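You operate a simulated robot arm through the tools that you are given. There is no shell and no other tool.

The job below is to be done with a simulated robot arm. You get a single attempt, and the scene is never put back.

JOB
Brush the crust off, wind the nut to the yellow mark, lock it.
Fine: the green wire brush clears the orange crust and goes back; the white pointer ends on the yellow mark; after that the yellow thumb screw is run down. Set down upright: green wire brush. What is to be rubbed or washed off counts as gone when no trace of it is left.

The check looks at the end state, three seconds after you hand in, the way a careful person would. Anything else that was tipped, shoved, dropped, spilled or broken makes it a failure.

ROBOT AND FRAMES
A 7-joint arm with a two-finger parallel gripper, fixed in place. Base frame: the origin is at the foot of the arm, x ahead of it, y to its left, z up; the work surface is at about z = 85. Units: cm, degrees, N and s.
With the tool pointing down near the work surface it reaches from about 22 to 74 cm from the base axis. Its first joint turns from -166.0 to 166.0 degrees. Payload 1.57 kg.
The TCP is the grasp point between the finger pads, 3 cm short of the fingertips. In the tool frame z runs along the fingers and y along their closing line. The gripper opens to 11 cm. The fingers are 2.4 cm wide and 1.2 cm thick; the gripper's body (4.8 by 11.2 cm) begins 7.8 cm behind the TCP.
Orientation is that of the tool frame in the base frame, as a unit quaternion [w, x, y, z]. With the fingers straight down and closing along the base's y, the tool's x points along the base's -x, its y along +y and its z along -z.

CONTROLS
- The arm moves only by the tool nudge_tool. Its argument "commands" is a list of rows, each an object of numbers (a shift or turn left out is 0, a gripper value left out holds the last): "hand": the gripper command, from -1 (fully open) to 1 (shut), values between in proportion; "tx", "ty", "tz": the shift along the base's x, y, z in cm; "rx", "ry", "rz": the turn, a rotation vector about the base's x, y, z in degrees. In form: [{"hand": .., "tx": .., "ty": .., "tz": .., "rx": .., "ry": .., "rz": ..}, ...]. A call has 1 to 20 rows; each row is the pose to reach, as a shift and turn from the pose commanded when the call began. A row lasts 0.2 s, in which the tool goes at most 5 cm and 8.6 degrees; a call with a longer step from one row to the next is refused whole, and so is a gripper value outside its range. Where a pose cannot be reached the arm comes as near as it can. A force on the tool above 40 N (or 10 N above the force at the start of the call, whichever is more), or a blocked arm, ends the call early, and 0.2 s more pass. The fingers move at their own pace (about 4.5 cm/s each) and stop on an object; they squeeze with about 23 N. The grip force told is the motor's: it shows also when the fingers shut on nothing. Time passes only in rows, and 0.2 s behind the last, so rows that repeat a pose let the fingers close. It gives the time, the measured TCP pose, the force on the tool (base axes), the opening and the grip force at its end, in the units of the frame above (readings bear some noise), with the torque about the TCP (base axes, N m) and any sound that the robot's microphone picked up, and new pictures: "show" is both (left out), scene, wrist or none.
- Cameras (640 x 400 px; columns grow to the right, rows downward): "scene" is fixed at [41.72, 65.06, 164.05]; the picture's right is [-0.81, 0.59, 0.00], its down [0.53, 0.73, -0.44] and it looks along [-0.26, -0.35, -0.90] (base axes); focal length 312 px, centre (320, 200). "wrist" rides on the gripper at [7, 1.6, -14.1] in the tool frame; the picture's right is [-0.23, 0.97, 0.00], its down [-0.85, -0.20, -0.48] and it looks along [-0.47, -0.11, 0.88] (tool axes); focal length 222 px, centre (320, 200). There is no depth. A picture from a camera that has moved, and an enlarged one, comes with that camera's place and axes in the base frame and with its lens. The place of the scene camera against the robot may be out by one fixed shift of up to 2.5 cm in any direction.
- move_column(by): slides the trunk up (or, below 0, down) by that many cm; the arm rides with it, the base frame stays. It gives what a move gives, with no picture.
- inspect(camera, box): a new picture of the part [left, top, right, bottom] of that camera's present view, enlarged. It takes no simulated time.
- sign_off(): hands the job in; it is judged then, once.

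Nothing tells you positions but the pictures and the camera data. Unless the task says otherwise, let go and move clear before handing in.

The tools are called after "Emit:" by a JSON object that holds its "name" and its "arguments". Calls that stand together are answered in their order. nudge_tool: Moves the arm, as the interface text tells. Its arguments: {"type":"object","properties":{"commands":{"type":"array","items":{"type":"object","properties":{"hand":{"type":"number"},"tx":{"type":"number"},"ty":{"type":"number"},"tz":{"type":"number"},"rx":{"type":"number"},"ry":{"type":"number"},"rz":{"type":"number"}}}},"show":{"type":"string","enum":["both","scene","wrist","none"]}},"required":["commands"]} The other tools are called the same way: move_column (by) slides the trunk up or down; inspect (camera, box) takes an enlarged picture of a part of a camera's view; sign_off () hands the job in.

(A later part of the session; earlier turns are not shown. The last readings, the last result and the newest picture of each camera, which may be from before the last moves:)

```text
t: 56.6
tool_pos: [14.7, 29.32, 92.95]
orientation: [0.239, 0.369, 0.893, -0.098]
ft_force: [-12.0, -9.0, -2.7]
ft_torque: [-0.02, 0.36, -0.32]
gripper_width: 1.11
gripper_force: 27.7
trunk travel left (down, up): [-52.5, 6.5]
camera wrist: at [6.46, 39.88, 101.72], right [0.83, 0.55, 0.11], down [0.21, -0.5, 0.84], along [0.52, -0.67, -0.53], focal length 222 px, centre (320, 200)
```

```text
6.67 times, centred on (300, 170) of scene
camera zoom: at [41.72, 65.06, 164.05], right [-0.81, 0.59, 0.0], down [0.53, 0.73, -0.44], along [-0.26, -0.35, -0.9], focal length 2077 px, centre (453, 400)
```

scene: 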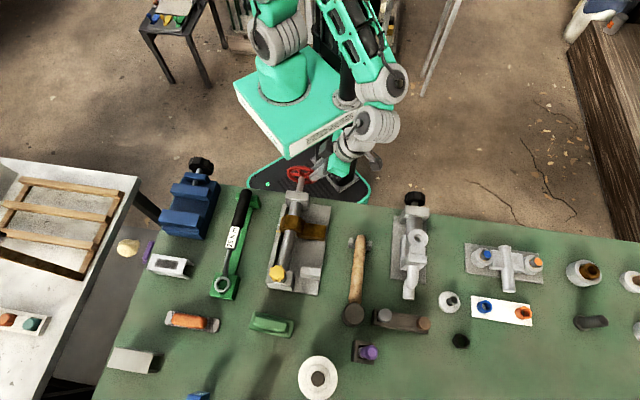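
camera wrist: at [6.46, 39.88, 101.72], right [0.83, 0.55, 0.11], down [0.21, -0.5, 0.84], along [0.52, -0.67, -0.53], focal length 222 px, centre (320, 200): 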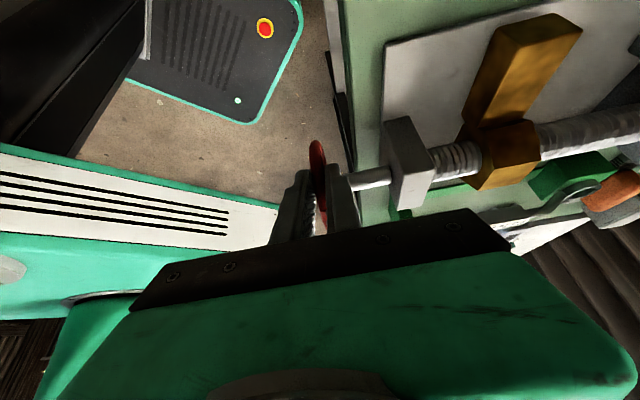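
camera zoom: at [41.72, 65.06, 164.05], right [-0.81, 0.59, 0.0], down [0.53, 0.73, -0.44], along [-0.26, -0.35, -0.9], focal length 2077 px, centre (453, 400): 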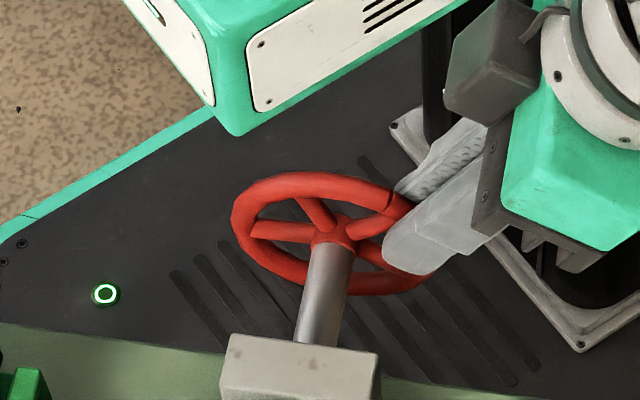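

The grip is good; the side push along -u is a bit higher, so I'll trim 0.2 cm that way and turn from +60° to the top again.

Emit:
{"name": "nudge_tool", "arguments": {"commands": [{"hand": 1, "tx": -0.14, "ty": -0.14}, {"hand": 1, "tx": 0.045, "ty": -0.325, "tz": 0.325, "rx": 1.77, "ry": 1.77}, {"hand": 1, "tx": 0.238, "ty": -0.518, "tz": 0.623, "rx": 3.54, "ry": 3.54}, {"hand": 1, "tx": 0.456, "ty": -0.736, "tz": 0.899, "rx": 5.3, "ry": 5.3}, {"hand": 1, "tx": 0.683, "ty": -0.963, "tz": 1.158, "rx": 7.07, "ry": 7.07}, {"hand": 1, "tx": 0.93, "ty": -1.21, "tz": 1.385, "rx": 8.84, "ry": 8.84}, {"hand": 1, "tx": 1.184, "ty": -1.464, "tz": 1.591, "rx": 10.61, "ry": 10.61}, {"hand": 1, "tx": 1.454, "ty": -1.734, "tz": 1.76, "rx": 12.37, "ry": 12.37}, {"hand": 1, "tx": 1.73, "ty": -2.01, "tz": 1.909, "rx": 14.14, "ry": 14.14}, {"hand": 1, "tx": 2.015, "ty": -2.295, "tz": 2.015, "rx": 15.91, "ry": 15.91}, {"hand": 1, "tx": 2.304, "ty": -2.584, "tz": 2.103, "rx": 17.68, "ry": 17.68}, {"hand": 1, "tx": 2.598, "ty": -2.878, "tz": 2.148, "rx": 19.45, "ry": 19.45}, {"hand": 1, "tx": 2.894, "ty": -3.174, "tz": 2.168, "rx": 21.21, "ry": 21.21}], "show": "none"}}

Emit:
{"name": "inspect", "arguments": {"camera": "scene", "box": [255, 200, 335, 250]}}

```text
t: 59.4
tool_pos: [17.63, 26.51, 94.99]
orientation: [0.0, 0.382, 0.924, 0.003]
ft_force: [-8.2, 17.9, 5.5]
ft_torque: [0.61, 0.83, -0.11]
gripper_width: 1.11
gripper_force: 28.4
trunk travel left (down, up): [-52.5, 6.5]
```

```text
8.00 times, centred on (295, 225) of scene
camera zoom: at [41.72, 65.06, 164.05], right [-0.81, 0.59, 0.0], down [0.53, 0.73, -0.44], along [-0.26, -0.35, -0.9], focal length 2493 px, centre (520, 0)
```

zoom: 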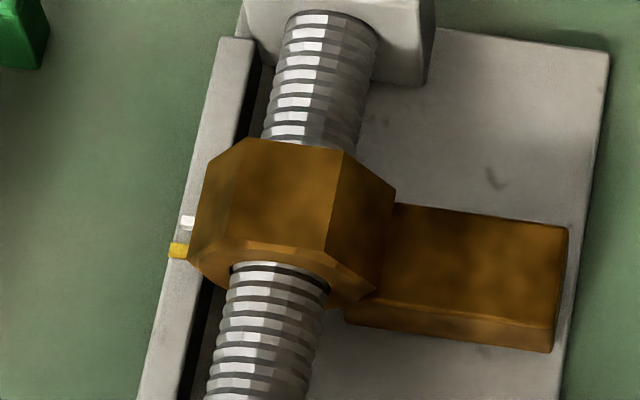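

The pointer is 29 px short (about 80°). I'll continue from the top to -60°, then check.

Emit:
{"name": "nudge_tool", "arguments": {"commands": [{"hand": 1, "tx": 0.33, "ty": -0.26, "tz": -0.02, "rx": 1.77, "ry": 1.77}, {"hand": 1, "tx": 0.625, "ty": -0.555, "tz": -0.065, "rx": 3.54, "ry": 3.54}, {"hand": 1, "tx": 0.917, "ty": -0.847, "tz": -0.153, "rx": 5.3, "ry": 5.3}, {"hand": 1, "tx": 1.2, "ty": -1.13, "tz": -0.259, "rx": 7.07, "ry": 7.07}, {"hand": 1, "tx": 1.475, "ty": -1.405, "tz": -0.408, "rx": 8.84, "ry": 8.84}, {"hand": 1, "tx": 1.745, "ty": -1.675, "tz": -0.577, "rx": 10.61, "ry": 10.61}, {"hand": 1, "tx": 1.995, "ty": -1.925, "tz": -0.783, "rx": 12.37, "ry": 12.37}, {"hand": 1, "tx": 2.246, "ty": -2.176, "tz": -1.01, "rx": 14.14, "ry": 14.14}, {"hand": 1, "tx": 2.473, "ty": -2.403, "tz": -1.269, "rx": 15.91, "ry": 15.91}, {"hand": 1, "tx": 2.691, "ty": -2.621, "tz": -1.545, "rx": 17.68, "ry": 17.68}, {"hand": 1, "tx": 2.884, "ty": -2.814, "tz": -1.843, "rx": 19.45, "ry": 19.45}, {"hand": 1, "tx": 3.069, "ty": -2.999, "tz": -2.168, "rx": 21.21, "ry": 21.21}], "show": "both"}}

Emit:
{"name": "inspect", "arguments": {"camera": "scene", "box": [255, 215, 303, 245]}}

Emit:
{"name": "inspect", "arguments": {"camera": "wrist", "box": [300, 20, 540, 200]}}

```text
t: 62.0
tool_pos: [20.61, 23.42, 92.93]
orientation: [-0.239, 0.37, 0.892, 0.101]
ft_force: [0.7, 13.3, 16.5]
ft_torque: [0.55, 0.84, -0.02]
gripper_width: 1.08
gripper_force: 28.6
trunk travel left (down, up): [-52.5, 6.5]
camera wrist: at [22.42, 23.91, 108.67], right [0.83, 0.55, -0.11], down [0.55, -0.83, -0.02], along [-0.1, -0.05, -0.99], focal length 222 px, centre (320, 200)
```

scene: 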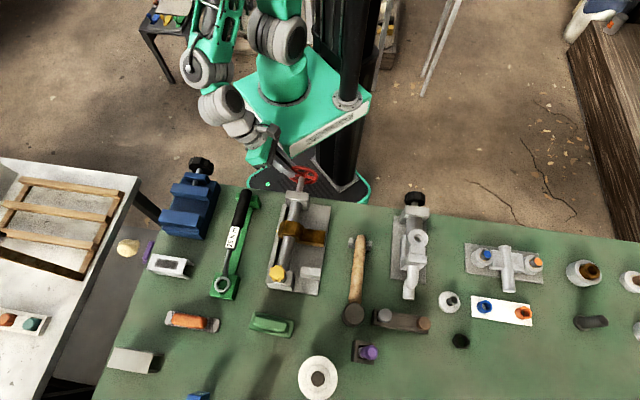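
wrist: 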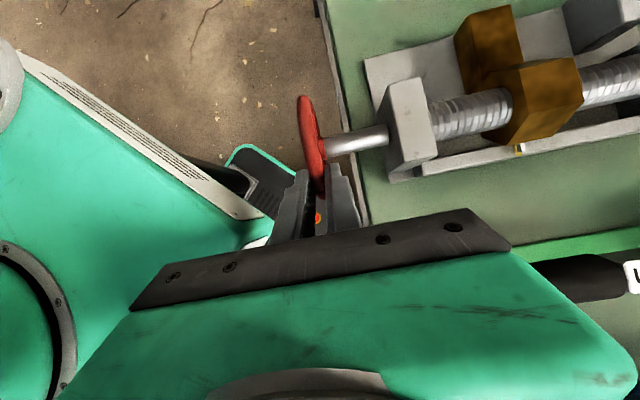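

```text
13.33 times, centred on (279, 230) of scene
camera zoom: at [41.72, 65.06, 164.05], right [-0.81, 0.59, 0.0], down [0.53, 0.73, -0.44], along [-0.26, -0.35, -0.9], focal length 4154 px, centre (867, -200)
```

zoom: 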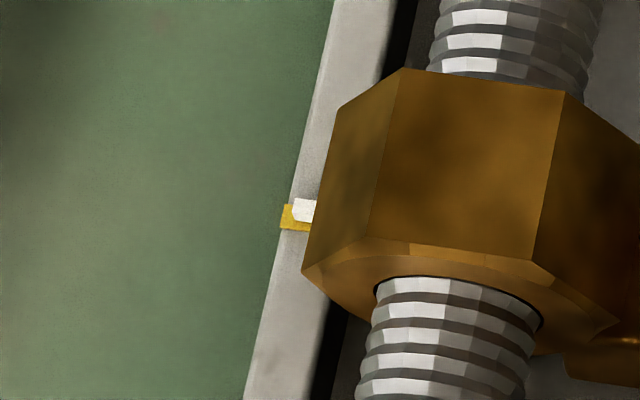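

```text
2.22 times, centred on (420, 110) of wrist
camera zoom: at [22.42, 23.91, 108.67], right [0.83, 0.55, -0.11], down [0.55, -0.83, -0.02], along [-0.1, -0.05, -0.99], focal length 494 px, centre (98, 400)
```

zoom: 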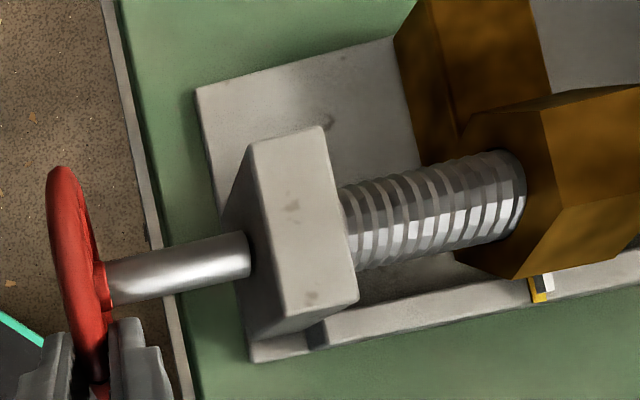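

The pointer is nearly on the mark, but it stands above the rail, so parallax matters. I'll zoom hard in both cameras to compute the true offset.

Emit:
{"name": "inspect", "arguments": {"camera": "scene", "box": [270, 225, 286, 235]}}

Emit:
{"name": "inspect", "arguments": {"camera": "wrist", "box": [488, 130, 552, 170]}}

```text
16.00 times, centred on (278, 230) of scene
camera zoom: at [41.72, 65.06, 164.05], right [-0.81, 0.59, 0.0], down [0.53, 0.73, -0.44], along [-0.26, -0.35, -0.9], focal length 4985 px, centre (992, -280)
```

zoom: 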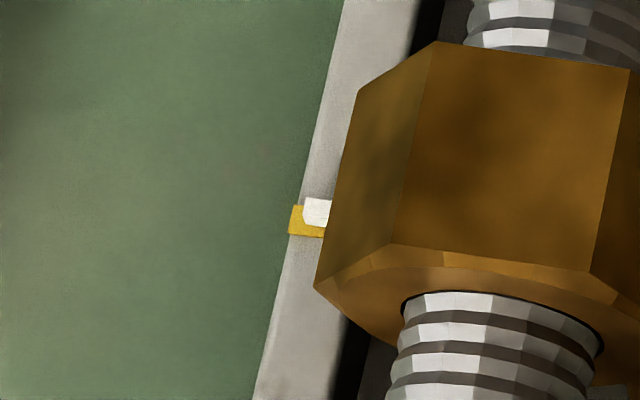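

```text
10.00 times, centred on (520, 150) of wrist
camera zoom: at [22.42, 23.91, 108.67], right [0.83, 0.55, -0.11], down [0.55, -0.83, -0.02], along [-0.1, -0.05, -0.99], focal length 2221 px, centre (-1680, 700)
```

zoom: 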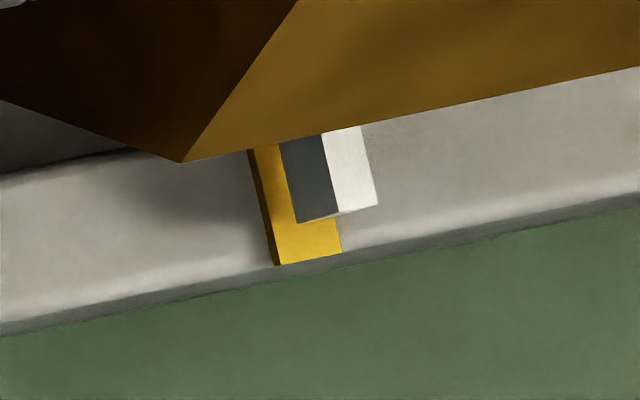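

Working both views together, the mark spans s = 47.91–48.44 and the pointer 47.99–48.30. That puts the pointer centre within about 0.03 cm of the mark's centre. I'll release the wheel, back off and verify from straight above.

Emit:
{"name": "nudge_tool", "arguments": {"commands": [{"hand": 0.3}, {"hand": 0.1}, {"hand": 0.1}, {"hand": 0.1, "tz": 2}, {"hand": 0.1, "tz": 5}, {"hand": 0.1, "tz": 8}, {"hand": 0.1, "tx": 2, "ty": 0.8, "tz": 10, "rx": -5.3, "ry": -5.3}, {"hand": 0.1, "tx": 5, "ty": 2, "tz": 12, "rx": -10.6, "ry": -10.6}, {"hand": 0.1, "tx": 8.5, "ty": 3.5, "tz": 12, "rx": -15.9, "ry": -15.9}, {"hand": 0.1, "tx": 12, "ty": 5, "tz": 12, "rx": -21.21, "ry": -21.21}, {"hand": 0.1, "tx": 15.67, "ty": 6.4, "tz": 12, "rx": -21.21, "ry": -21.21}, {"hand": 0.1, "tx": 15.67, "ty": 6.4, "tz": 12, "rx": -21.21, "ry": -21.21}], "show": "both"}}

Emit:
{"name": "inspect", "arguments": {"camera": "scene", "box": [270, 225, 286, 235]}}

```text
t: 64.6
tool_pos: [36.36, 30.05, 104.84]
orientation: [-0.001, 0.382, 0.924, 0.001]
ft_force: [0.0, -0.3, -0.2]
ft_torque: [0.02, -0.01, 0.02]
gripper_width: 4.97
gripper_force: 0.2
trunk travel left (down, up): [-52.5, 6.5]
camera wrist: at [32.53, 36.11, 119.06], right [0.85, 0.53, 0.0], down [0.46, -0.75, 0.48], along [0.25, -0.4, -0.88], focal length 222 px, centre (320, 200)
```

scene: 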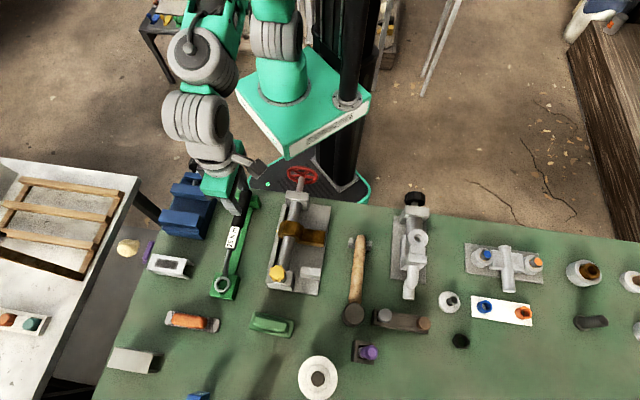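
wrist: 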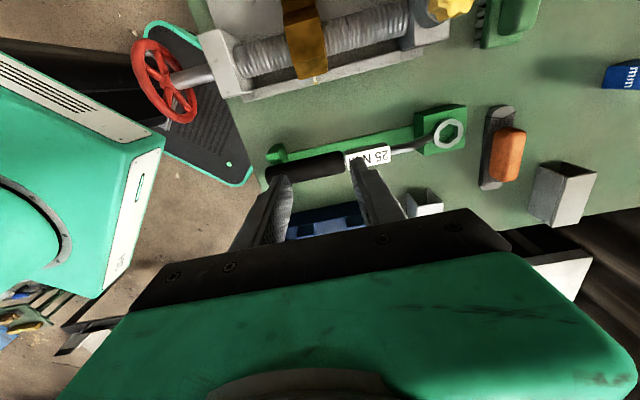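

```text
16.00 times, centred on (278, 230) of scene
camera zoom: at [41.72, 65.06, 164.05], right [-0.81, 0.59, 0.0], down [0.53, 0.73, -0.44], along [-0.26, -0.35, -0.9], focal length 4985 px, centre (992, -280)
```

zoom: 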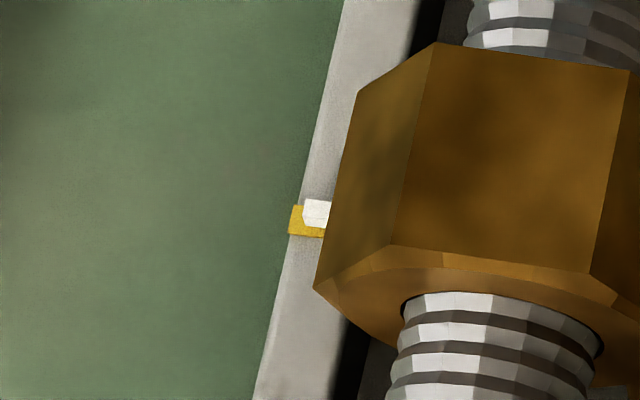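

The wheel held its position after release. I'll look at pointer and mark from nearly overhead.

Emit:
{"name": "inspect", "arguments": {"camera": "wrist", "box": [300, 62, 332, 92]}}

Emit:
{"name": "inspect", "arguments": {"camera": "wrist", "box": [210, 0, 490, 120]}}

```text
13.33 times, centred on (316, 77) of wrist
camera zoom: at [32.53, 36.11, 119.06], right [0.85, 0.53, 0.0], down [0.46, -0.75, 0.48], along [0.25, -0.4, -0.88], focal length 2962 px, centre (373, 1840)
```

zoom: 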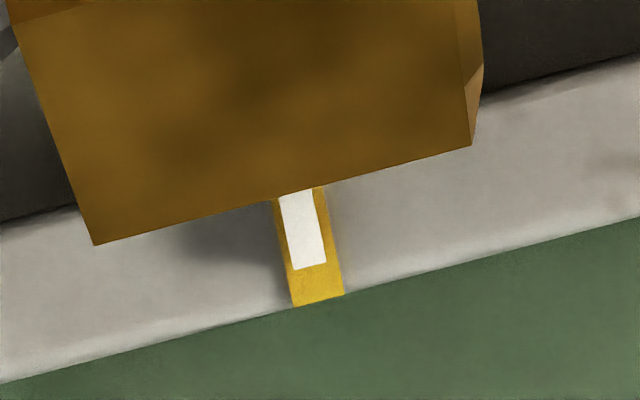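

```text
2.29 times, centred on (350, 60) of wrist
camera zoom: at [32.53, 36.11, 119.06], right [0.85, 0.53, 0.0], down [0.46, -0.75, 0.48], along [0.25, -0.4, -0.88], focal length 508 px, centre (251, 520)
```

zoom: 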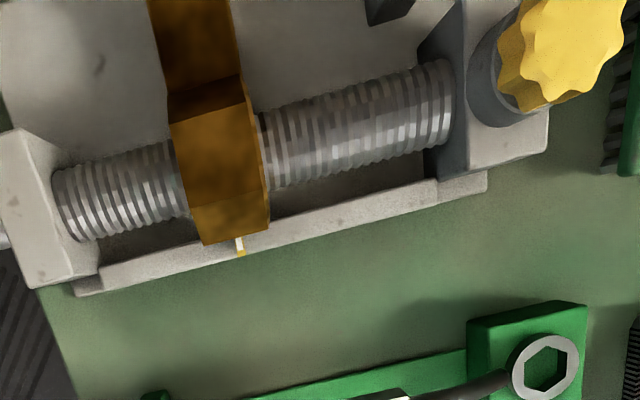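

From overhead the white pointer sits centred on the yellow mark (within about 0.02 cm). Next is the yellow thumb screw at about (38.4, 47.0, 95.6), so I'll move above it and look.

Emit:
{"name": "nudge_tool", "arguments": {"commands": [{"hand": 0, "tx": 0.4, "ty": 3.5, "tz": 1}, {"hand": -0.1, "tx": 0.9, "ty": 7, "tz": 1}, {"hand": -0.1, "tx": 1.3, "ty": 10.5, "tz": 1}, {"hand": -0.1, "tx": 1.7, "ty": 14, "tz": 1}, {"hand": -0.1, "tx": 2.15, "ty": 17.39, "tz": 1}, {"hand": -0.1, "tx": 2.15, "ty": 17.39, "tz": 1}, {"hand": -0.1, "tx": 2.15, "ty": 17.39, "tz": 1}], "show": "both"}}

Emit:
{"name": "inspect", "arguments": {"camera": "wrist", "box": [240, 80, 400, 200]}}

Emit:
{"name": "inspect", "arguments": {"camera": "scene", "box": [240, 250, 320, 310]}}

```text
t: 66.2
tool_pos: [38.35, 46.87, 105.94]
orientation: [0.0, 0.383, 0.924, 0.002]
ft_force: [-0.3, 0.3, -0.1]
ft_torque: [0.03, -0.01, -0.01]
gripper_width: 6.05
gripper_force: 0.2
trunk travel left (down, up): [-52.5, 6.5]
camera wrist: at [34.36, 53.06, 120.11], right [0.85, 0.53, 0.0], down [0.46, -0.75, 0.48], along [0.25, -0.4, -0.88], focal length 222 px, centre (320, 200)
```

scene: 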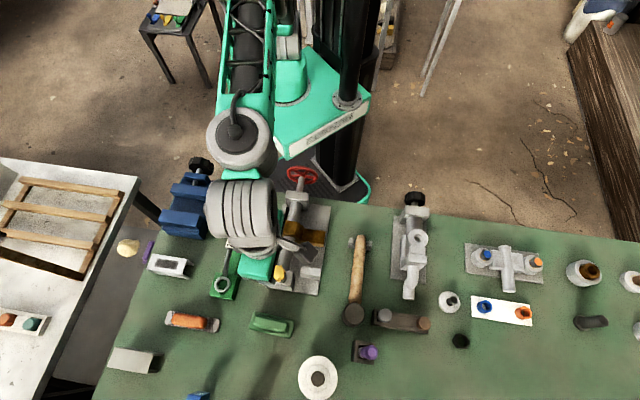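
wrist: 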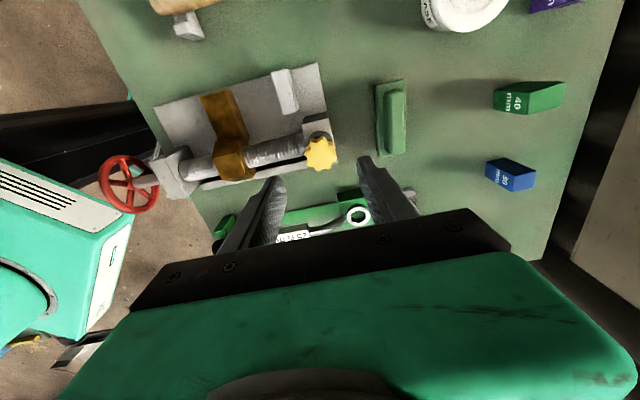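

```text
3.33 times, centred on (320, 140) of wrist
camera zoom: at [34.36, 53.06, 120.11], right [0.85, 0.53, 0.0], down [0.46, -0.75, 0.48], along [0.25, -0.4, -0.88], focal length 740 px, centre (320, 400)
```

zoom: 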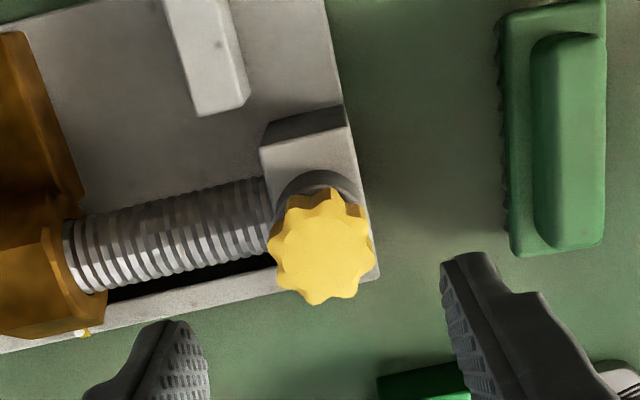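

```text
6.67 times, centred on (280, 280) of scene
camera zoom: at [41.72, 65.06, 164.05], right [-0.81, 0.59, 0.0], down [0.53, 0.73, -0.44], along [-0.26, -0.35, -0.9], focal length 2077 px, centre (587, -333)
```

zoom: 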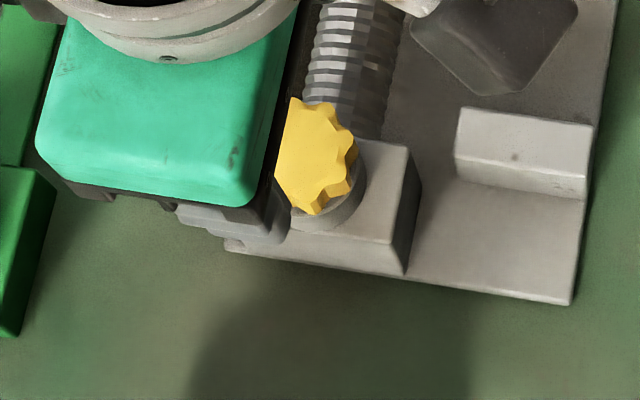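

The knob top is at about (38.3, 46.95, 96) and about 3.65 cm across. I'll come down to just above it for a closer look at its height over the collar and block.

Emit:
{"name": "nudge_tool", "arguments": {"commands": [{"hand": -0.1, "tx": -0.05, "ty": -0.1, "tz": -2}, {"hand": -0.1, "tx": -0.05, "ty": -0.1, "tz": -4}, {"hand": -0.1, "tx": -0.05, "ty": -0.1, "tz": -5.5}, {"hand": -0.1, "tx": -0.05, "ty": -0.1, "tz": -5.5}], "show": "wrist"}}

Emit:
{"name": "inspect", "arguments": {"camera": "wrist", "box": [240, 80, 400, 200]}}

```text
t: 67.2
tool_pos: [38.31, 46.81, 100.31]
orientation: [0.001, 0.383, 0.924, 0.002]
ft_force: [0.2, -0.6, -0.4]
ft_torque: [0.01, 0.02, -0.02]
gripper_width: 6.05
gripper_force: 0.0
trunk travel left (down, up): [-52.5, 6.5]
camera wrist: at [34.51, 52.94, 114.5], right [0.85, 0.53, 0.0], down [0.46, -0.75, 0.48], along [0.25, -0.4, -0.88], focal length 222 px, centre (320, 200)
```

wrist: 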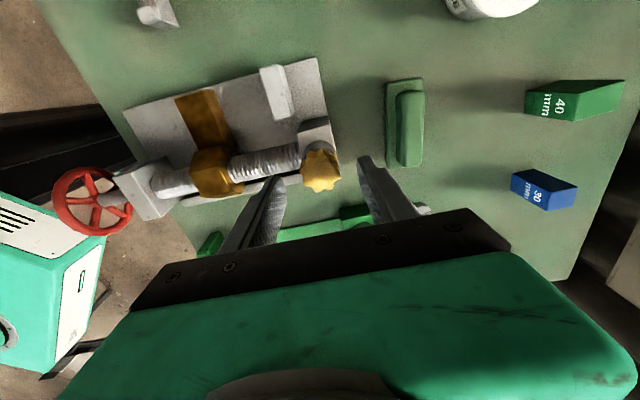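

```text
3.33 times, centred on (320, 140) of wrist
camera zoom: at [34.51, 52.94, 114.5], right [0.85, 0.53, 0.0], down [0.46, -0.75, 0.48], along [0.25, -0.4, -0.88], focal length 740 px, centre (320, 400)
```

zoom: 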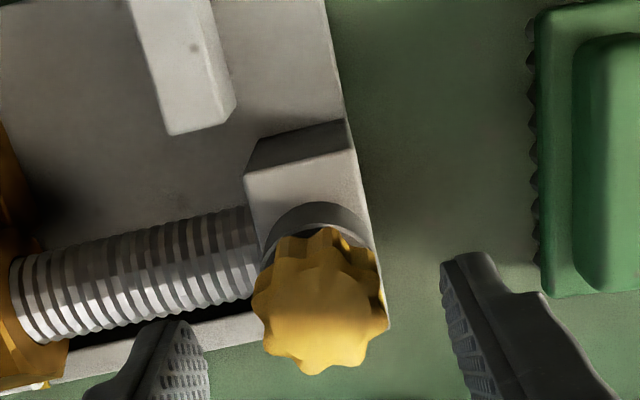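

Emit:
{"name": "inspect", "arguments": {"camera": "wrist", "box": [290, 130, 354, 200]}}

Emit:
{"name": "inspect", "arguments": {"camera": "scene", "box": [262, 255, 302, 290]}}

```text
5.71 times, centred on (322, 165) of wrist
camera zoom: at [34.51, 52.94, 114.5], right [0.85, 0.53, 0.0], down [0.46, -0.75, 0.48], along [0.25, -0.4, -0.88], focal length 1269 px, centre (309, 400)
```

zoom: 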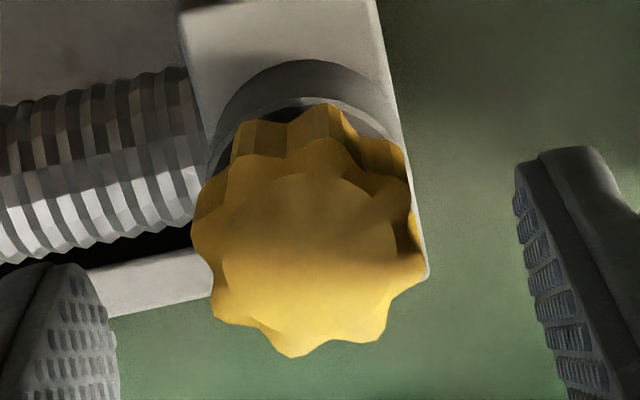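

```text
11.43 times, centred on (282, 272) of scene
camera zoom: at [41.72, 65.06, 164.05], right [-0.81, 0.59, 0.0], down [0.53, 0.73, -0.44], along [-0.26, -0.35, -0.9], focal length 3561 px, centre (754, -629)
```

zoom: 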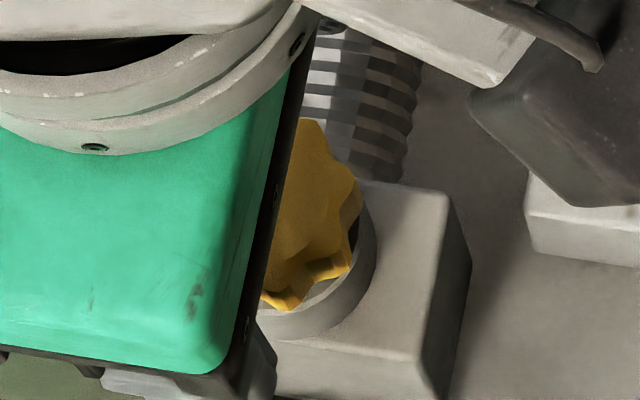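

The yellow knob (top at about 95.6) sits partly over a collar whose top is near 94.6, so I'll grip only its upper part. I'll pre-rotate the tool +60° above the knob, centre it, and come down with the tips at about 94.8.

Emit:
{"name": "nudge_tool", "arguments": {"commands": [{"hand": -0.1, "tx": 0.1, "ty": -0.2, "tz": 0, "rz": 8.5}, {"hand": -0.1, "tx": 0.1, "ty": -0.2, "tz": 0, "rz": 17}, {"hand": -0.1, "tx": 0.1, "ty": -0.2, "tz": 0, "rz": 25.5}, {"hand": -0.1, "tx": 0.1, "ty": -0.2, "tz": 0, "rz": 34}, {"hand": -0.1, "tx": 0.1, "ty": -0.2, "tz": 0, "rz": 42.5}, {"hand": -0.1, "tx": 0.1, "ty": -0.2, "tz": 0, "rz": 51}, {"hand": -0.1, "tx": 0.1, "ty": -0.2, "tz": 0, "rz": 59.5}, {"hand": -0.1, "tx": 0.1, "ty": -0.2, "tz": -0.5, "rz": 60}, {"hand": -0.1, "tx": 0.1, "ty": -0.2, "tz": -0.5, "rz": 60}], "show": "both"}}

Emit:
{"name": "inspect", "arguments": {"camera": "wrist", "box": [260, 110, 380, 210]}}

```text
t: 69.2
tool_pos: [38.48, 46.92, 99.95]
orientation: [-0.001, -0.132, 0.991, 0.002]
ft_force: [-0.8, 0.8, -0.7]
ft_torque: [-0.01, -0.03, -0.01]
gripper_width: 6.06
gripper_force: 0.1
trunk travel left (down, up): [-52.5, 6.5]
camera wrist: at [31.28, 46.63, 114.1], right [-0.03, 1.0, 0.0], down [0.88, 0.03, 0.48], along [0.48, 0.02, -0.88], focal length 222 px, centre (320, 200)
```

scene: 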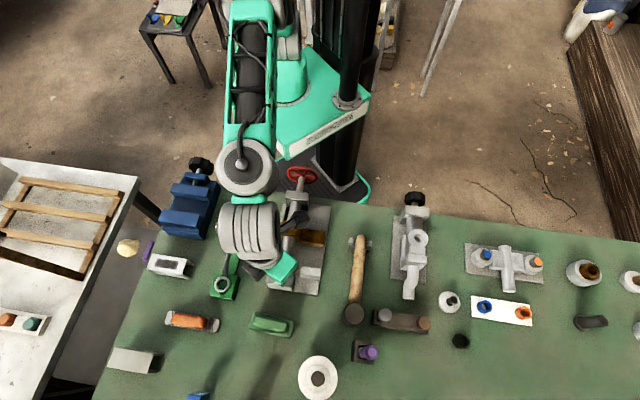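
wrist: 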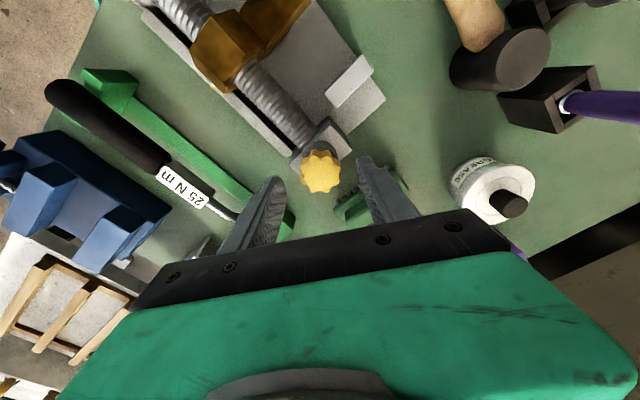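

```text
4.00 times, centred on (320, 160) of wrist
camera zoom: at [31.28, 46.63, 114.1], right [-0.03, 1.0, 0.0], down [0.88, 0.03, 0.48], along [0.48, 0.02, -0.88], focal length 888 px, centre (320, 360)
```

zoom: 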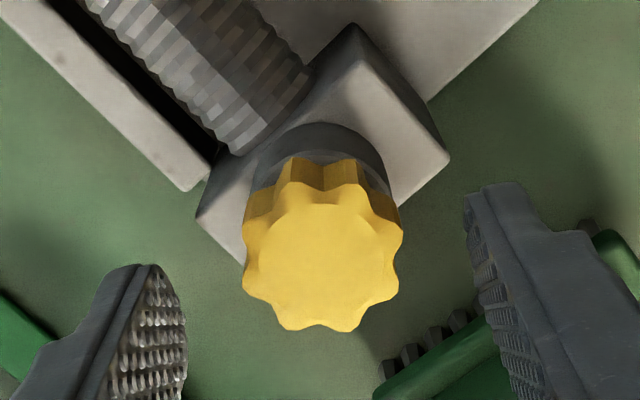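

The knob is centred between the fingers and looks to reach up to about 96.4. I'll lower so the tips are about 95.1 and close on it.

Emit:
{"name": "nudge_tool", "arguments": {"commands": [{"hand": -0.1, "tz": -1}, {"hand": -0.1, "tz": -1.9}, {"hand": -0.1, "tz": -1.9}, {"hand": 0.2, "tz": -1.9}, {"hand": 1, "tz": -1.9}, {"hand": 1, "tz": -1.9}, {"hand": 1, "tz": -1.9}, {"hand": 1, "tz": -1.9}], "show": "wrist"}}

Emit:
{"name": "inspect", "arguments": {"camera": "wrist", "box": [260, 130, 380, 230]}}

```text
t: 71.0
tool_pos: [38.37, 46.94, 97.97]
orientation: [-0.001, -0.131, 0.991, 0.002]
ft_force: [0.2, 4.5, -0.8]
ft_torque: [0.11, 0.03, -0.04]
gripper_width: 3.3
gripper_force: 22.8
trunk travel left (down, up): [-52.5, 6.5]
camera wrist: at [31.26, 46.67, 112.19], right [-0.03, 1.0, 0.0], down [0.88, 0.03, 0.48], along [0.48, 0.02, -0.88], focal length 222 px, centre (320, 200)
```

wrist: 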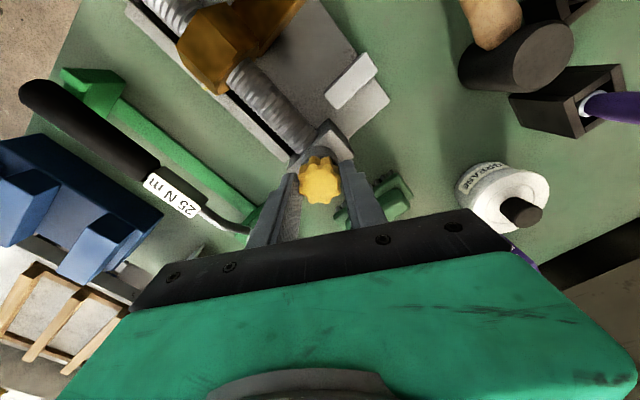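

```text
4.00 times, centred on (320, 180) of wrist
camera zoom: at [31.26, 46.67, 112.19], right [-0.03, 1.0, 0.0], down [0.88, 0.03, 0.48], along [0.48, 0.02, -0.88], focal length 888 px, centre (320, 280)
```

zoom: 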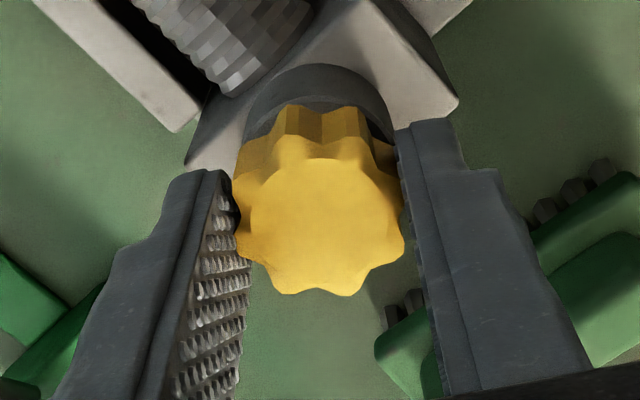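

The knob is gripped at 3.3 cm. I'll turn clockwise (seen from above) 60° and watch torque and force.

Emit:
{"name": "nudge_tool", "arguments": {"commands": [{"hand": 1, "ty": 0.12, "rz": -4}, {"hand": 1, "ty": 0.12, "rz": -10}, {"hand": 1, "ty": 0.12, "rz": -17}, {"hand": 1, "ty": 0.12, "rz": -24}, {"hand": 1, "ty": 0.12, "rz": -31}, {"hand": 1, "ty": 0.12, "rz": -38}, {"hand": 1, "ty": 0.12, "rz": -45}, {"hand": 1, "ty": 0.12, "rz": -52}, {"hand": 1, "ty": 0.12, "rz": -60}], "show": "wrist"}}

Emit:
{"name": "inspect", "arguments": {"camera": "wrist", "box": [260, 130, 380, 230]}}

```text
t: 73.0
tool_pos: [38.37, 46.72, 97.95]
orientation: [0.0, 0.385, 0.923, 0.001]
ft_force: [-8.5, -16.9, -2.7]
ft_torque: [-0.41, 0.23, 0.04]
gripper_width: 3.3
gripper_force: 23.2
trunk travel left (down, up): [-52.5, 6.5]
camera wrist: at [34.61, 52.95, 112.14], right [0.85, 0.53, 0.0], down [0.46, -0.75, 0.48], along [0.25, -0.41, -0.88], focal length 222 px, centre (320, 200)
```

wrist: 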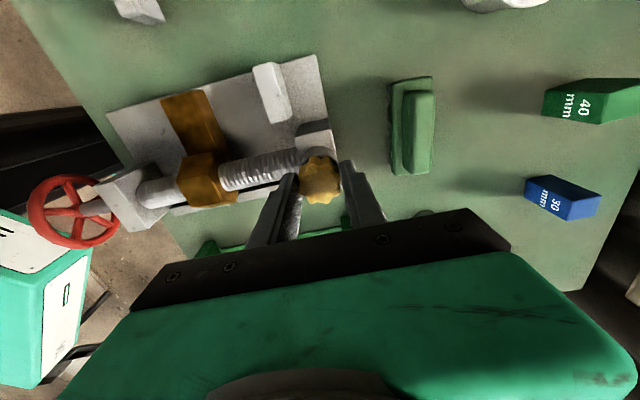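

```text
4.00 times, centred on (320, 180) of wrist
camera zoom: at [34.61, 52.95, 112.14], right [0.85, 0.53, 0.0], down [0.46, -0.75, 0.48], along [0.25, -0.41, -0.88], focal length 888 px, centre (320, 280)
```

zoom: 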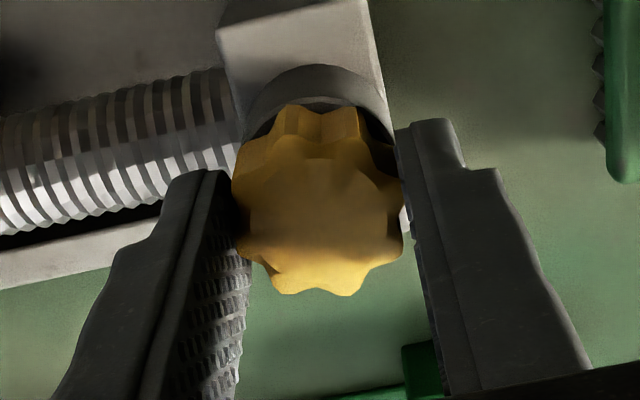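

The knob turns with the fingers, and the side load says its centre is nearer (38.1, 46.8). I'll re-centre and keep turning another 75°.

Emit:
{"name": "nudge_tool", "arguments": {"commands": [{"hand": 1, "tx": -0.15, "ty": -0.04, "rz": 0}, {"hand": 1, "tx": -0.3, "ty": -0.07, "rz": -5}, {"hand": 1, "tx": -0.3, "ty": -0.07, "rz": -12}, {"hand": 1, "tx": -0.3, "ty": -0.07, "rz": -19}, {"hand": 1, "tx": -0.3, "ty": -0.07, "rz": -26}, {"hand": 1, "tx": -0.3, "ty": -0.07, "rz": -33}, {"hand": 1, "tx": -0.3, "ty": -0.07, "rz": -40}, {"hand": 1, "tx": -0.3, "ty": -0.07, "rz": -47}, {"hand": 1, "tx": -0.3, "ty": -0.07, "rz": -54}, {"hand": 1, "tx": -0.3, "ty": -0.07, "rz": -61}, {"hand": 1, "tx": -0.3, "ty": -0.07, "rz": -68}, {"hand": 1, "tx": -0.3, "ty": -0.07, "rz": -75}], "show": "both"}}

Emit:
{"name": "inspect", "arguments": {"camera": "wrist", "box": [260, 130, 380, 230]}}

```text
t: 75.6
tool_pos: [38.78, 47.66, 98.17]
orientation: [0.003, 0.854, 0.52, 0.001]
ft_force: [-2.6, -21.9, -4.7]
ft_torque: [-0.48, 0.2, 0.07]
gripper_width: 3.39
gripper_force: 23.3
out of reach, approached as far as the arm can: row 12
trunk travel left (down, up): [-52.5, 6.5]
camera wrist: at [43.32, 53.28, 112.35], right [0.76, -0.65, 0.01], down [-0.57, -0.67, 0.48], along [-0.31, -0.37, -0.88], focal length 222 px, centre (320, 200)
```

scene: 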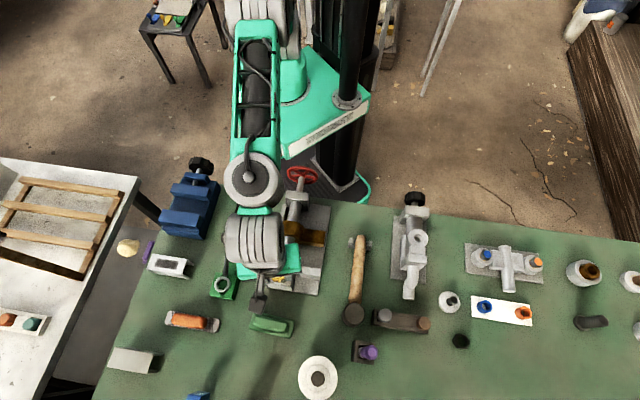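
wrist: 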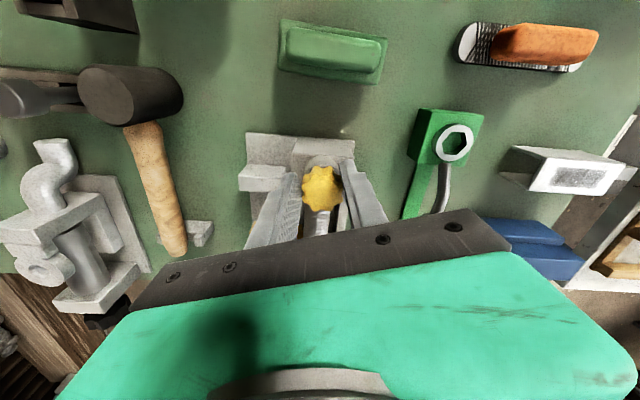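

```text
4.00 times, centred on (320, 180) of wrist
camera zoom: at [43.32, 53.28, 112.35], right [0.76, -0.65, 0.01], down [-0.57, -0.67, 0.48], along [-0.31, -0.37, -0.88], focal length 888 px, centre (320, 280)
```

zoom: 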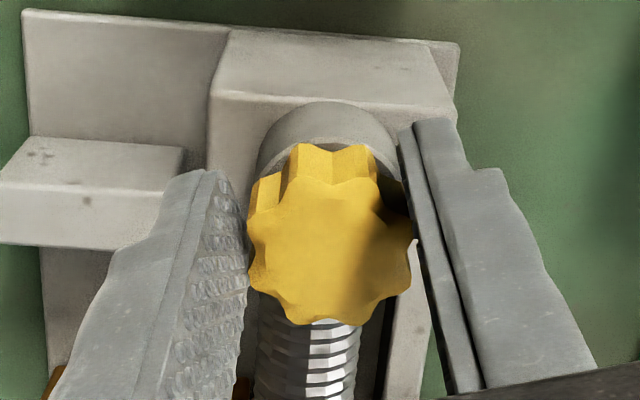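

The wrist reached its turning limit at about -117° and the TCP drifted slightly. I'll open, lift clear, and check how far the knob has gone down.

Emit:
{"name": "nudge_tool", "arguments": {"commands": [{"hand": 0.2, "rz": 2}, {"hand": -0.1, "rz": 4}, {"hand": -0.1, "rz": 6}, {"hand": -0.1, "tz": 2, "rz": 8}, {"hand": -0.1, "tz": 5, "rz": 16}, {"hand": -0.1, "tz": 5, "rz": 24}, {"hand": -0.1, "tz": 5, "rz": 32}, {"hand": -0.1, "tz": 5, "rz": 40}, {"hand": -0.1, "tz": 5, "rz": 48}, {"hand": -0.1, "tz": 5, "rz": 56}, {"hand": -0.1, "tz": 5, "rz": 64}, {"hand": -0.1, "tz": 5, "rz": 72}, {"hand": -0.1, "tz": 5, "rz": 75}, {"hand": -0.1, "tz": 5, "rz": 75}], "show": "both"}}

Emit:
{"name": "inspect", "arguments": {"camera": "wrist", "box": [260, 110, 380, 210]}}

```text
t: 78.6
tool_pos: [38.22, 46.81, 103.09]
orientation: [0.0, 0.382, 0.924, 0.002]
ft_force: [0.1, -0.1, 0.2]
ft_torque: [0.01, -0.02, -0.02]
gripper_width: 6.03
gripper_force: 0.0
out of reach, approached as far as the arm can: row 1
trunk travel left (down, up): [-52.5, 6.5]
camera wrist: at [34.33, 53.03, 117.19], right [0.85, 0.53, 0.0], down [0.46, -0.75, 0.48], along [0.25, -0.4, -0.88], focal length 222 px, centre (320, 200)
```

scene: 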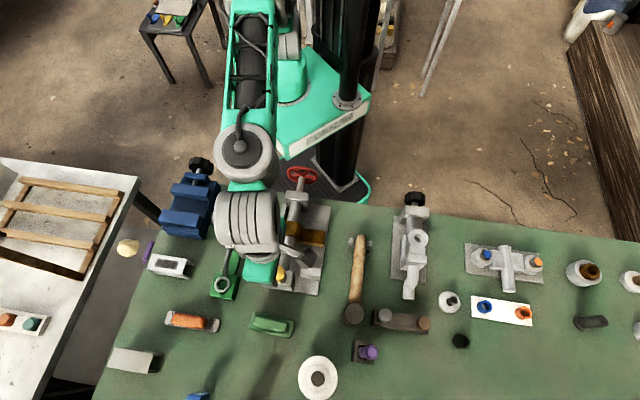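
wrist: 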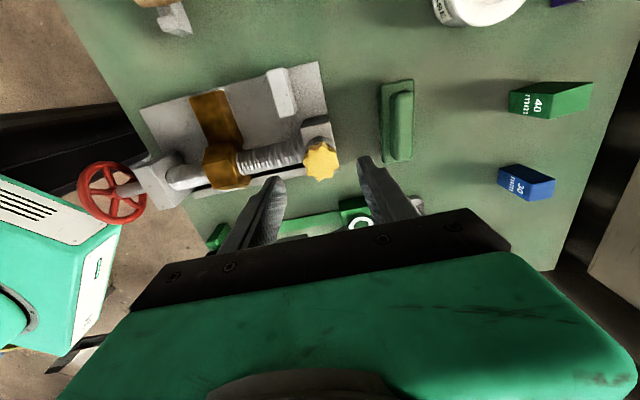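

```text
4.00 times, centred on (320, 160) of wrist
camera zoom: at [34.33, 53.03, 117.19], right [0.85, 0.53, 0.0], down [0.46, -0.75, 0.48], along [0.25, -0.4, -0.88], focal length 888 px, centre (320, 360)
```

zoom: 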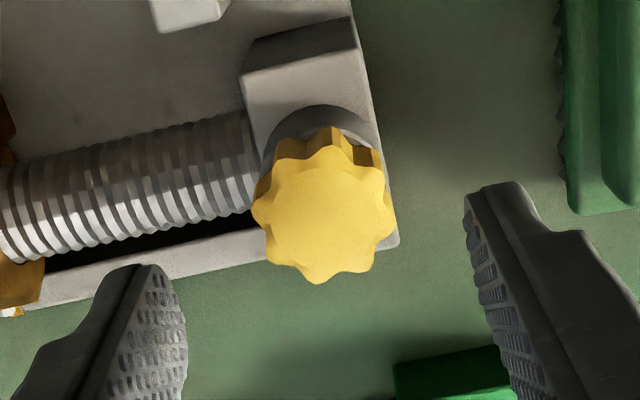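

Torque stayed near zero and the pull on the tool was downward, so the knob is running down freely but isn't tight yet. I'll wind the wrist back to about +90° for a longer stroke.

Emit:
{"name": "nudge_tool", "arguments": {"commands": [{"hand": -0.1, "rz": 8}, {"hand": -0.1, "rz": 16}, {"hand": -0.1, "rz": 24}, {"hand": -0.1, "rz": 32}, {"hand": -0.1, "rz": 40}, {"hand": -0.1, "rz": 48}, {"hand": -0.1, "rz": 56}, {"hand": -0.1, "rz": 64}, {"hand": -0.1, "rz": 72}, {"hand": -0.1, "rz": 80}, {"hand": -0.1, "rz": 88}, {"hand": -0.1, "rz": 96}, {"hand": -0.1, "rz": 104}, {"hand": -0.1, "rz": 112}, {"hand": -0.1, "rz": 120}, {"hand": -0.1, "rz": 128}, {"hand": -0.1, "rz": 135}, {"hand": -0.1, "rz": 135}], "show": "both"}}

Emit:
{"name": "inspect", "arguments": {"camera": "wrist", "box": [260, 110, 380, 210]}}

```text
t: 82.4
tool_pos: [38.17, 46.91, 103.04]
orientation: [0.001, 0.708, -0.706, 0.0]
ft_force: [-1.3, 0.1, 0.2]
ft_torque: [0.03, -0.01, -0.03]
gripper_width: 6.04
gripper_force: 0.2
trunk travel left (down, up): [-52.5, 6.5]
camera wrist: at [36.55, 40.06, 117.21], right [-0.97, 0.23, 0.0], down [0.2, 0.86, 0.48], along [0.11, 0.46, -0.88], focal length 222 px, centre (320, 200)
```

scene: 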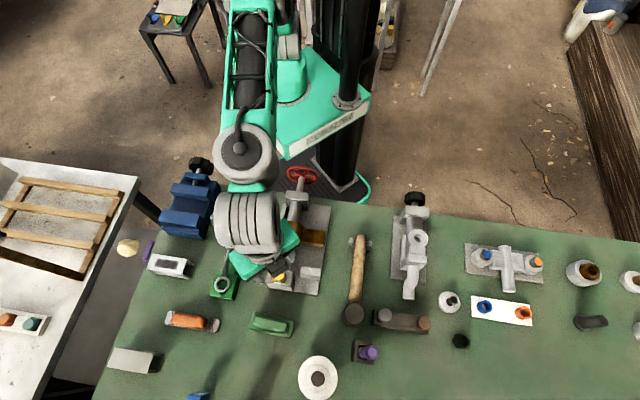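
wrist: 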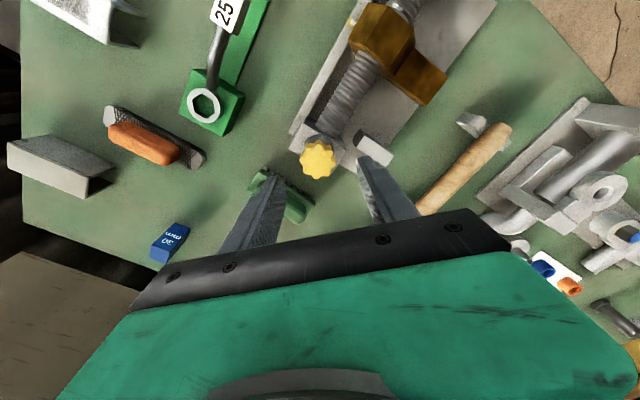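

```text
4.00 times, centred on (320, 160) of wrist
camera zoom: at [36.55, 40.06, 117.21], right [-0.97, 0.23, 0.0], down [0.2, 0.86, 0.48], along [0.11, 0.46, -0.88], focal length 888 px, centre (320, 360)
```

zoom: 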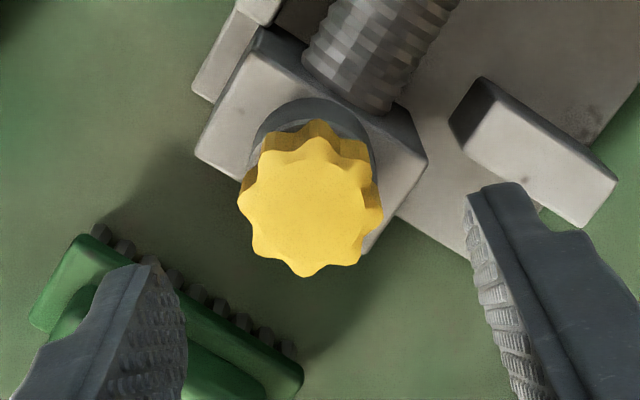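

Emit:
{"name": "inspect", "arguments": {"camera": "wrist", "box": [286, 130, 350, 180]}}

Emit:
{"name": "nudge_tool", "arguments": {"commands": [{"hand": -0.1, "tx": 0.15, "ty": 0.1, "tz": -2}, {"hand": -0.1, "tx": 0.15, "ty": 0.1, "tz": -4}, {"hand": -0.1, "tx": 0.15, "ty": 0.1, "tz": -5.0}, {"hand": -0.1, "tx": 0.15, "ty": 0.1, "tz": -5.0}, {"hand": 0.2, "tx": 0.15, "ty": 0.1, "tz": -5.0}, {"hand": 1, "tx": 0.15, "ty": 0.1, "tz": -5.0}, {"hand": 1, "tx": 0.15, "ty": 0.1, "tz": -5.0}, {"hand": 1, "tx": 0.15, "ty": 0.1, "tz": -5.0}, {"hand": 1, "tx": 0.15, "ty": 0.1, "tz": -5.0}], "show": "wrist"}}

Emit:
{"name": "inspect", "arguments": {"camera": "wrist", "box": [260, 130, 380, 230]}}

```text
8.00 times, centred on (318, 155) of wrist
camera zoom: at [36.55, 40.06, 117.21], right [-0.97, 0.23, 0.0], down [0.2, 0.86, 0.48], along [0.11, 0.46, -0.88], focal length 1777 px, centre (336, 560)
```

zoom: 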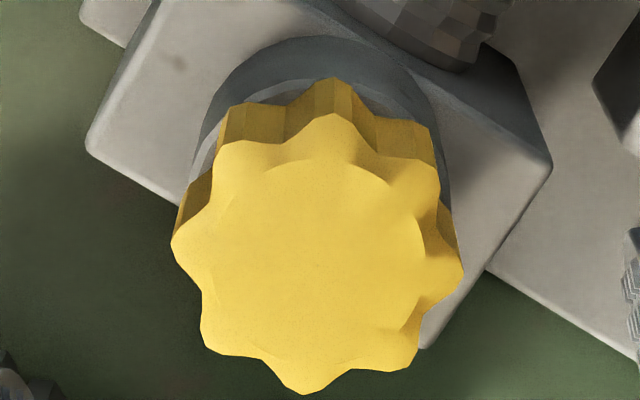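

```text
t: 84.4
tool_pos: [38.33, 46.91, 97.95]
orientation: [-0.001, -0.706, 0.708, 0.001]
ft_force: [7.0, 0.1, -0.5]
ft_torque: [0.0, -0.22, 0.04]
gripper_width: 3.31
gripper_force: 23.6
trunk travel left (down, up): [-52.5, 6.5]
camera wrist: at [36.72, 40.19, 112.14], right [-0.97, 0.23, 0.0], down [0.2, 0.86, 0.48], along [0.11, 0.46, -0.88], focal length 222 px, centre (320, 200)
```

wrist: 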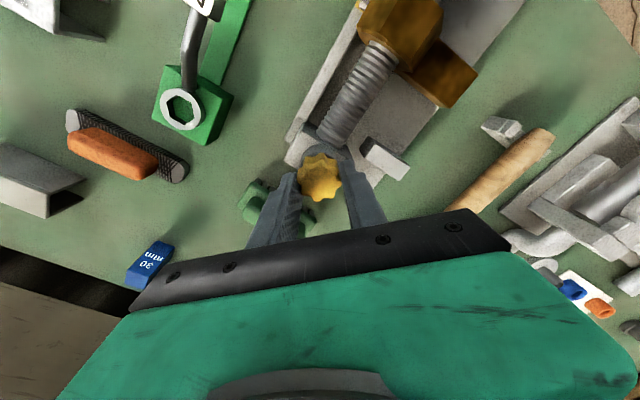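

```text
4.00 times, centred on (320, 180) of wrist
camera zoom: at [36.72, 40.19, 112.14], right [-0.97, 0.23, 0.0], down [0.2, 0.86, 0.48], along [0.11, 0.46, -0.88], focal length 888 px, centre (320, 280)
```

zoom: 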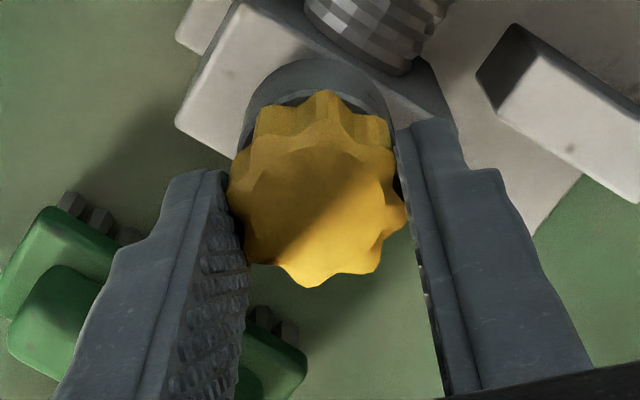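

Gripped at yaw +90°. I'll turn clockwise about 160° in one stroke.

Emit:
{"name": "nudge_tool", "arguments": {"commands": [{"hand": 1, "tx": 0.08, "ty": -0.05, "rz": -4}, {"hand": 1, "tx": 0.08, "ty": -0.05, "rz": -12}, {"hand": 1, "tx": 0.08, "ty": -0.05, "rz": -20}, {"hand": 1, "tx": 0.08, "ty": -0.05, "rz": -28}, {"hand": 1, "tx": 0.08, "ty": -0.05, "rz": -36}, {"hand": 1, "tx": 0.08, "ty": -0.05, "rz": -44}, {"hand": 1, "tx": 0.08, "ty": -0.05, "rz": -52}, {"hand": 1, "tx": 0.08, "ty": -0.05, "rz": -60}, {"hand": 1, "tx": 0.08, "ty": -0.05, "rz": -68}, {"hand": 1, "tx": 0.08, "ty": -0.05, "rz": -76}, {"hand": 1, "tx": 0.05, "ty": -0.05, "rz": -84}, {"hand": 1, "tx": 0.05, "ty": -0.05, "rz": -92}, {"hand": 1, "tx": 0.0, "ty": -0.05, "rz": -100}, {"hand": 1, "tx": 0.0, "ty": -0.08, "rz": -108}, {"hand": 1, "tx": -0.05, "ty": -0.1, "rz": -116}, {"hand": 1, "tx": -0.05, "ty": -0.1, "rz": -124}, {"hand": 1, "tx": -0.05, "ty": -0.1, "rz": -132}, {"hand": 1, "tx": -0.05, "ty": -0.1, "rz": -140}, {"hand": 1, "tx": -0.05, "ty": -0.1, "rz": -148}, {"hand": 1, "tx": -0.05, "ty": -0.1, "rz": -156}], "show": "none"}}

```text
t: 88.6
tool_pos: [38.3, 47.07, 98.03]
orientation: [0.0, 0.545, 0.839, 0.002]
ft_force: [6.1, -1.3, -9.2]
ft_torque: [-0.1, 0.05, 0.08]
gripper_width: 3.34
gripper_force: 23.0
trunk travel left (down, up): [-52.5, 6.5]
```

The pull on the tool is now 9 N downward, which confirms the knob is descending. I'll turn another 32° while easing down, then release and look.

Emit:
{"name": "nudge_tool", "arguments": {"commands": [{"hand": 1, "tx": 0, "ty": 0.05, "tz": -0.1, "rz": -4}, {"hand": 1, "tx": 0, "ty": 0.05, "tz": -0.15, "rz": -12}, {"hand": 1, "tx": 0, "ty": 0.05, "tz": -0.2, "rz": -20}, {"hand": 1, "tx": 0, "ty": 0.05, "tz": -0.2, "rz": -28}, {"hand": 1, "tx": 0, "ty": 0.05, "tz": -0.2, "rz": -32}], "show": "wrist"}}

Emit:
{"name": "inspect", "arguments": {"camera": "wrist", "box": [260, 130, 380, 230]}}

```text
t: 89.8
tool_pos: [38.41, 46.91, 97.96]
orientation: [0.0, 0.756, 0.655, 0.004]
ft_force: [1.8, 2.0, 10.3]
ft_torque: [0.02, 0.01, 0.11]
gripper_width: 3.3
gripper_force: 23.0
trunk travel left (down, up): [-52.5, 6.5]
camera wrist: at [40.84, 53.65, 112.12], right [0.93, -0.36, 0.0], down [-0.32, -0.82, 0.47], along [-0.17, -0.44, -0.88], focal length 222 px, centre (320, 200)
```

wrist: 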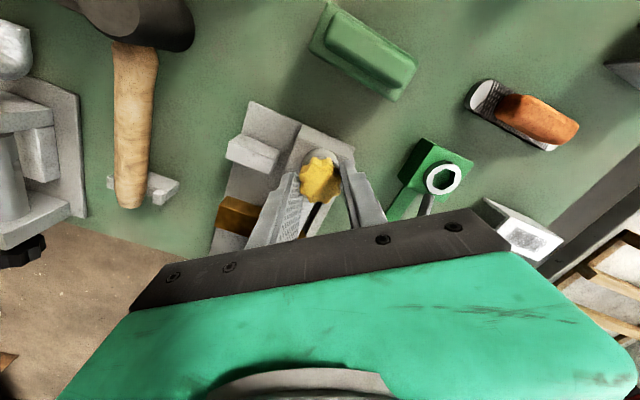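

```text
4.00 times, centred on (320, 180) of wrist
camera zoom: at [40.84, 53.65, 112.12], right [0.93, -0.36, 0.0], down [-0.32, -0.82, 0.47], along [-0.17, -0.44, -0.88], focal length 888 px, centre (320, 280)
```

zoom: 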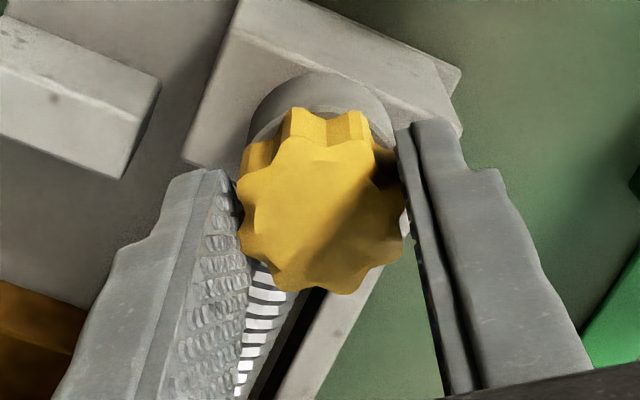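

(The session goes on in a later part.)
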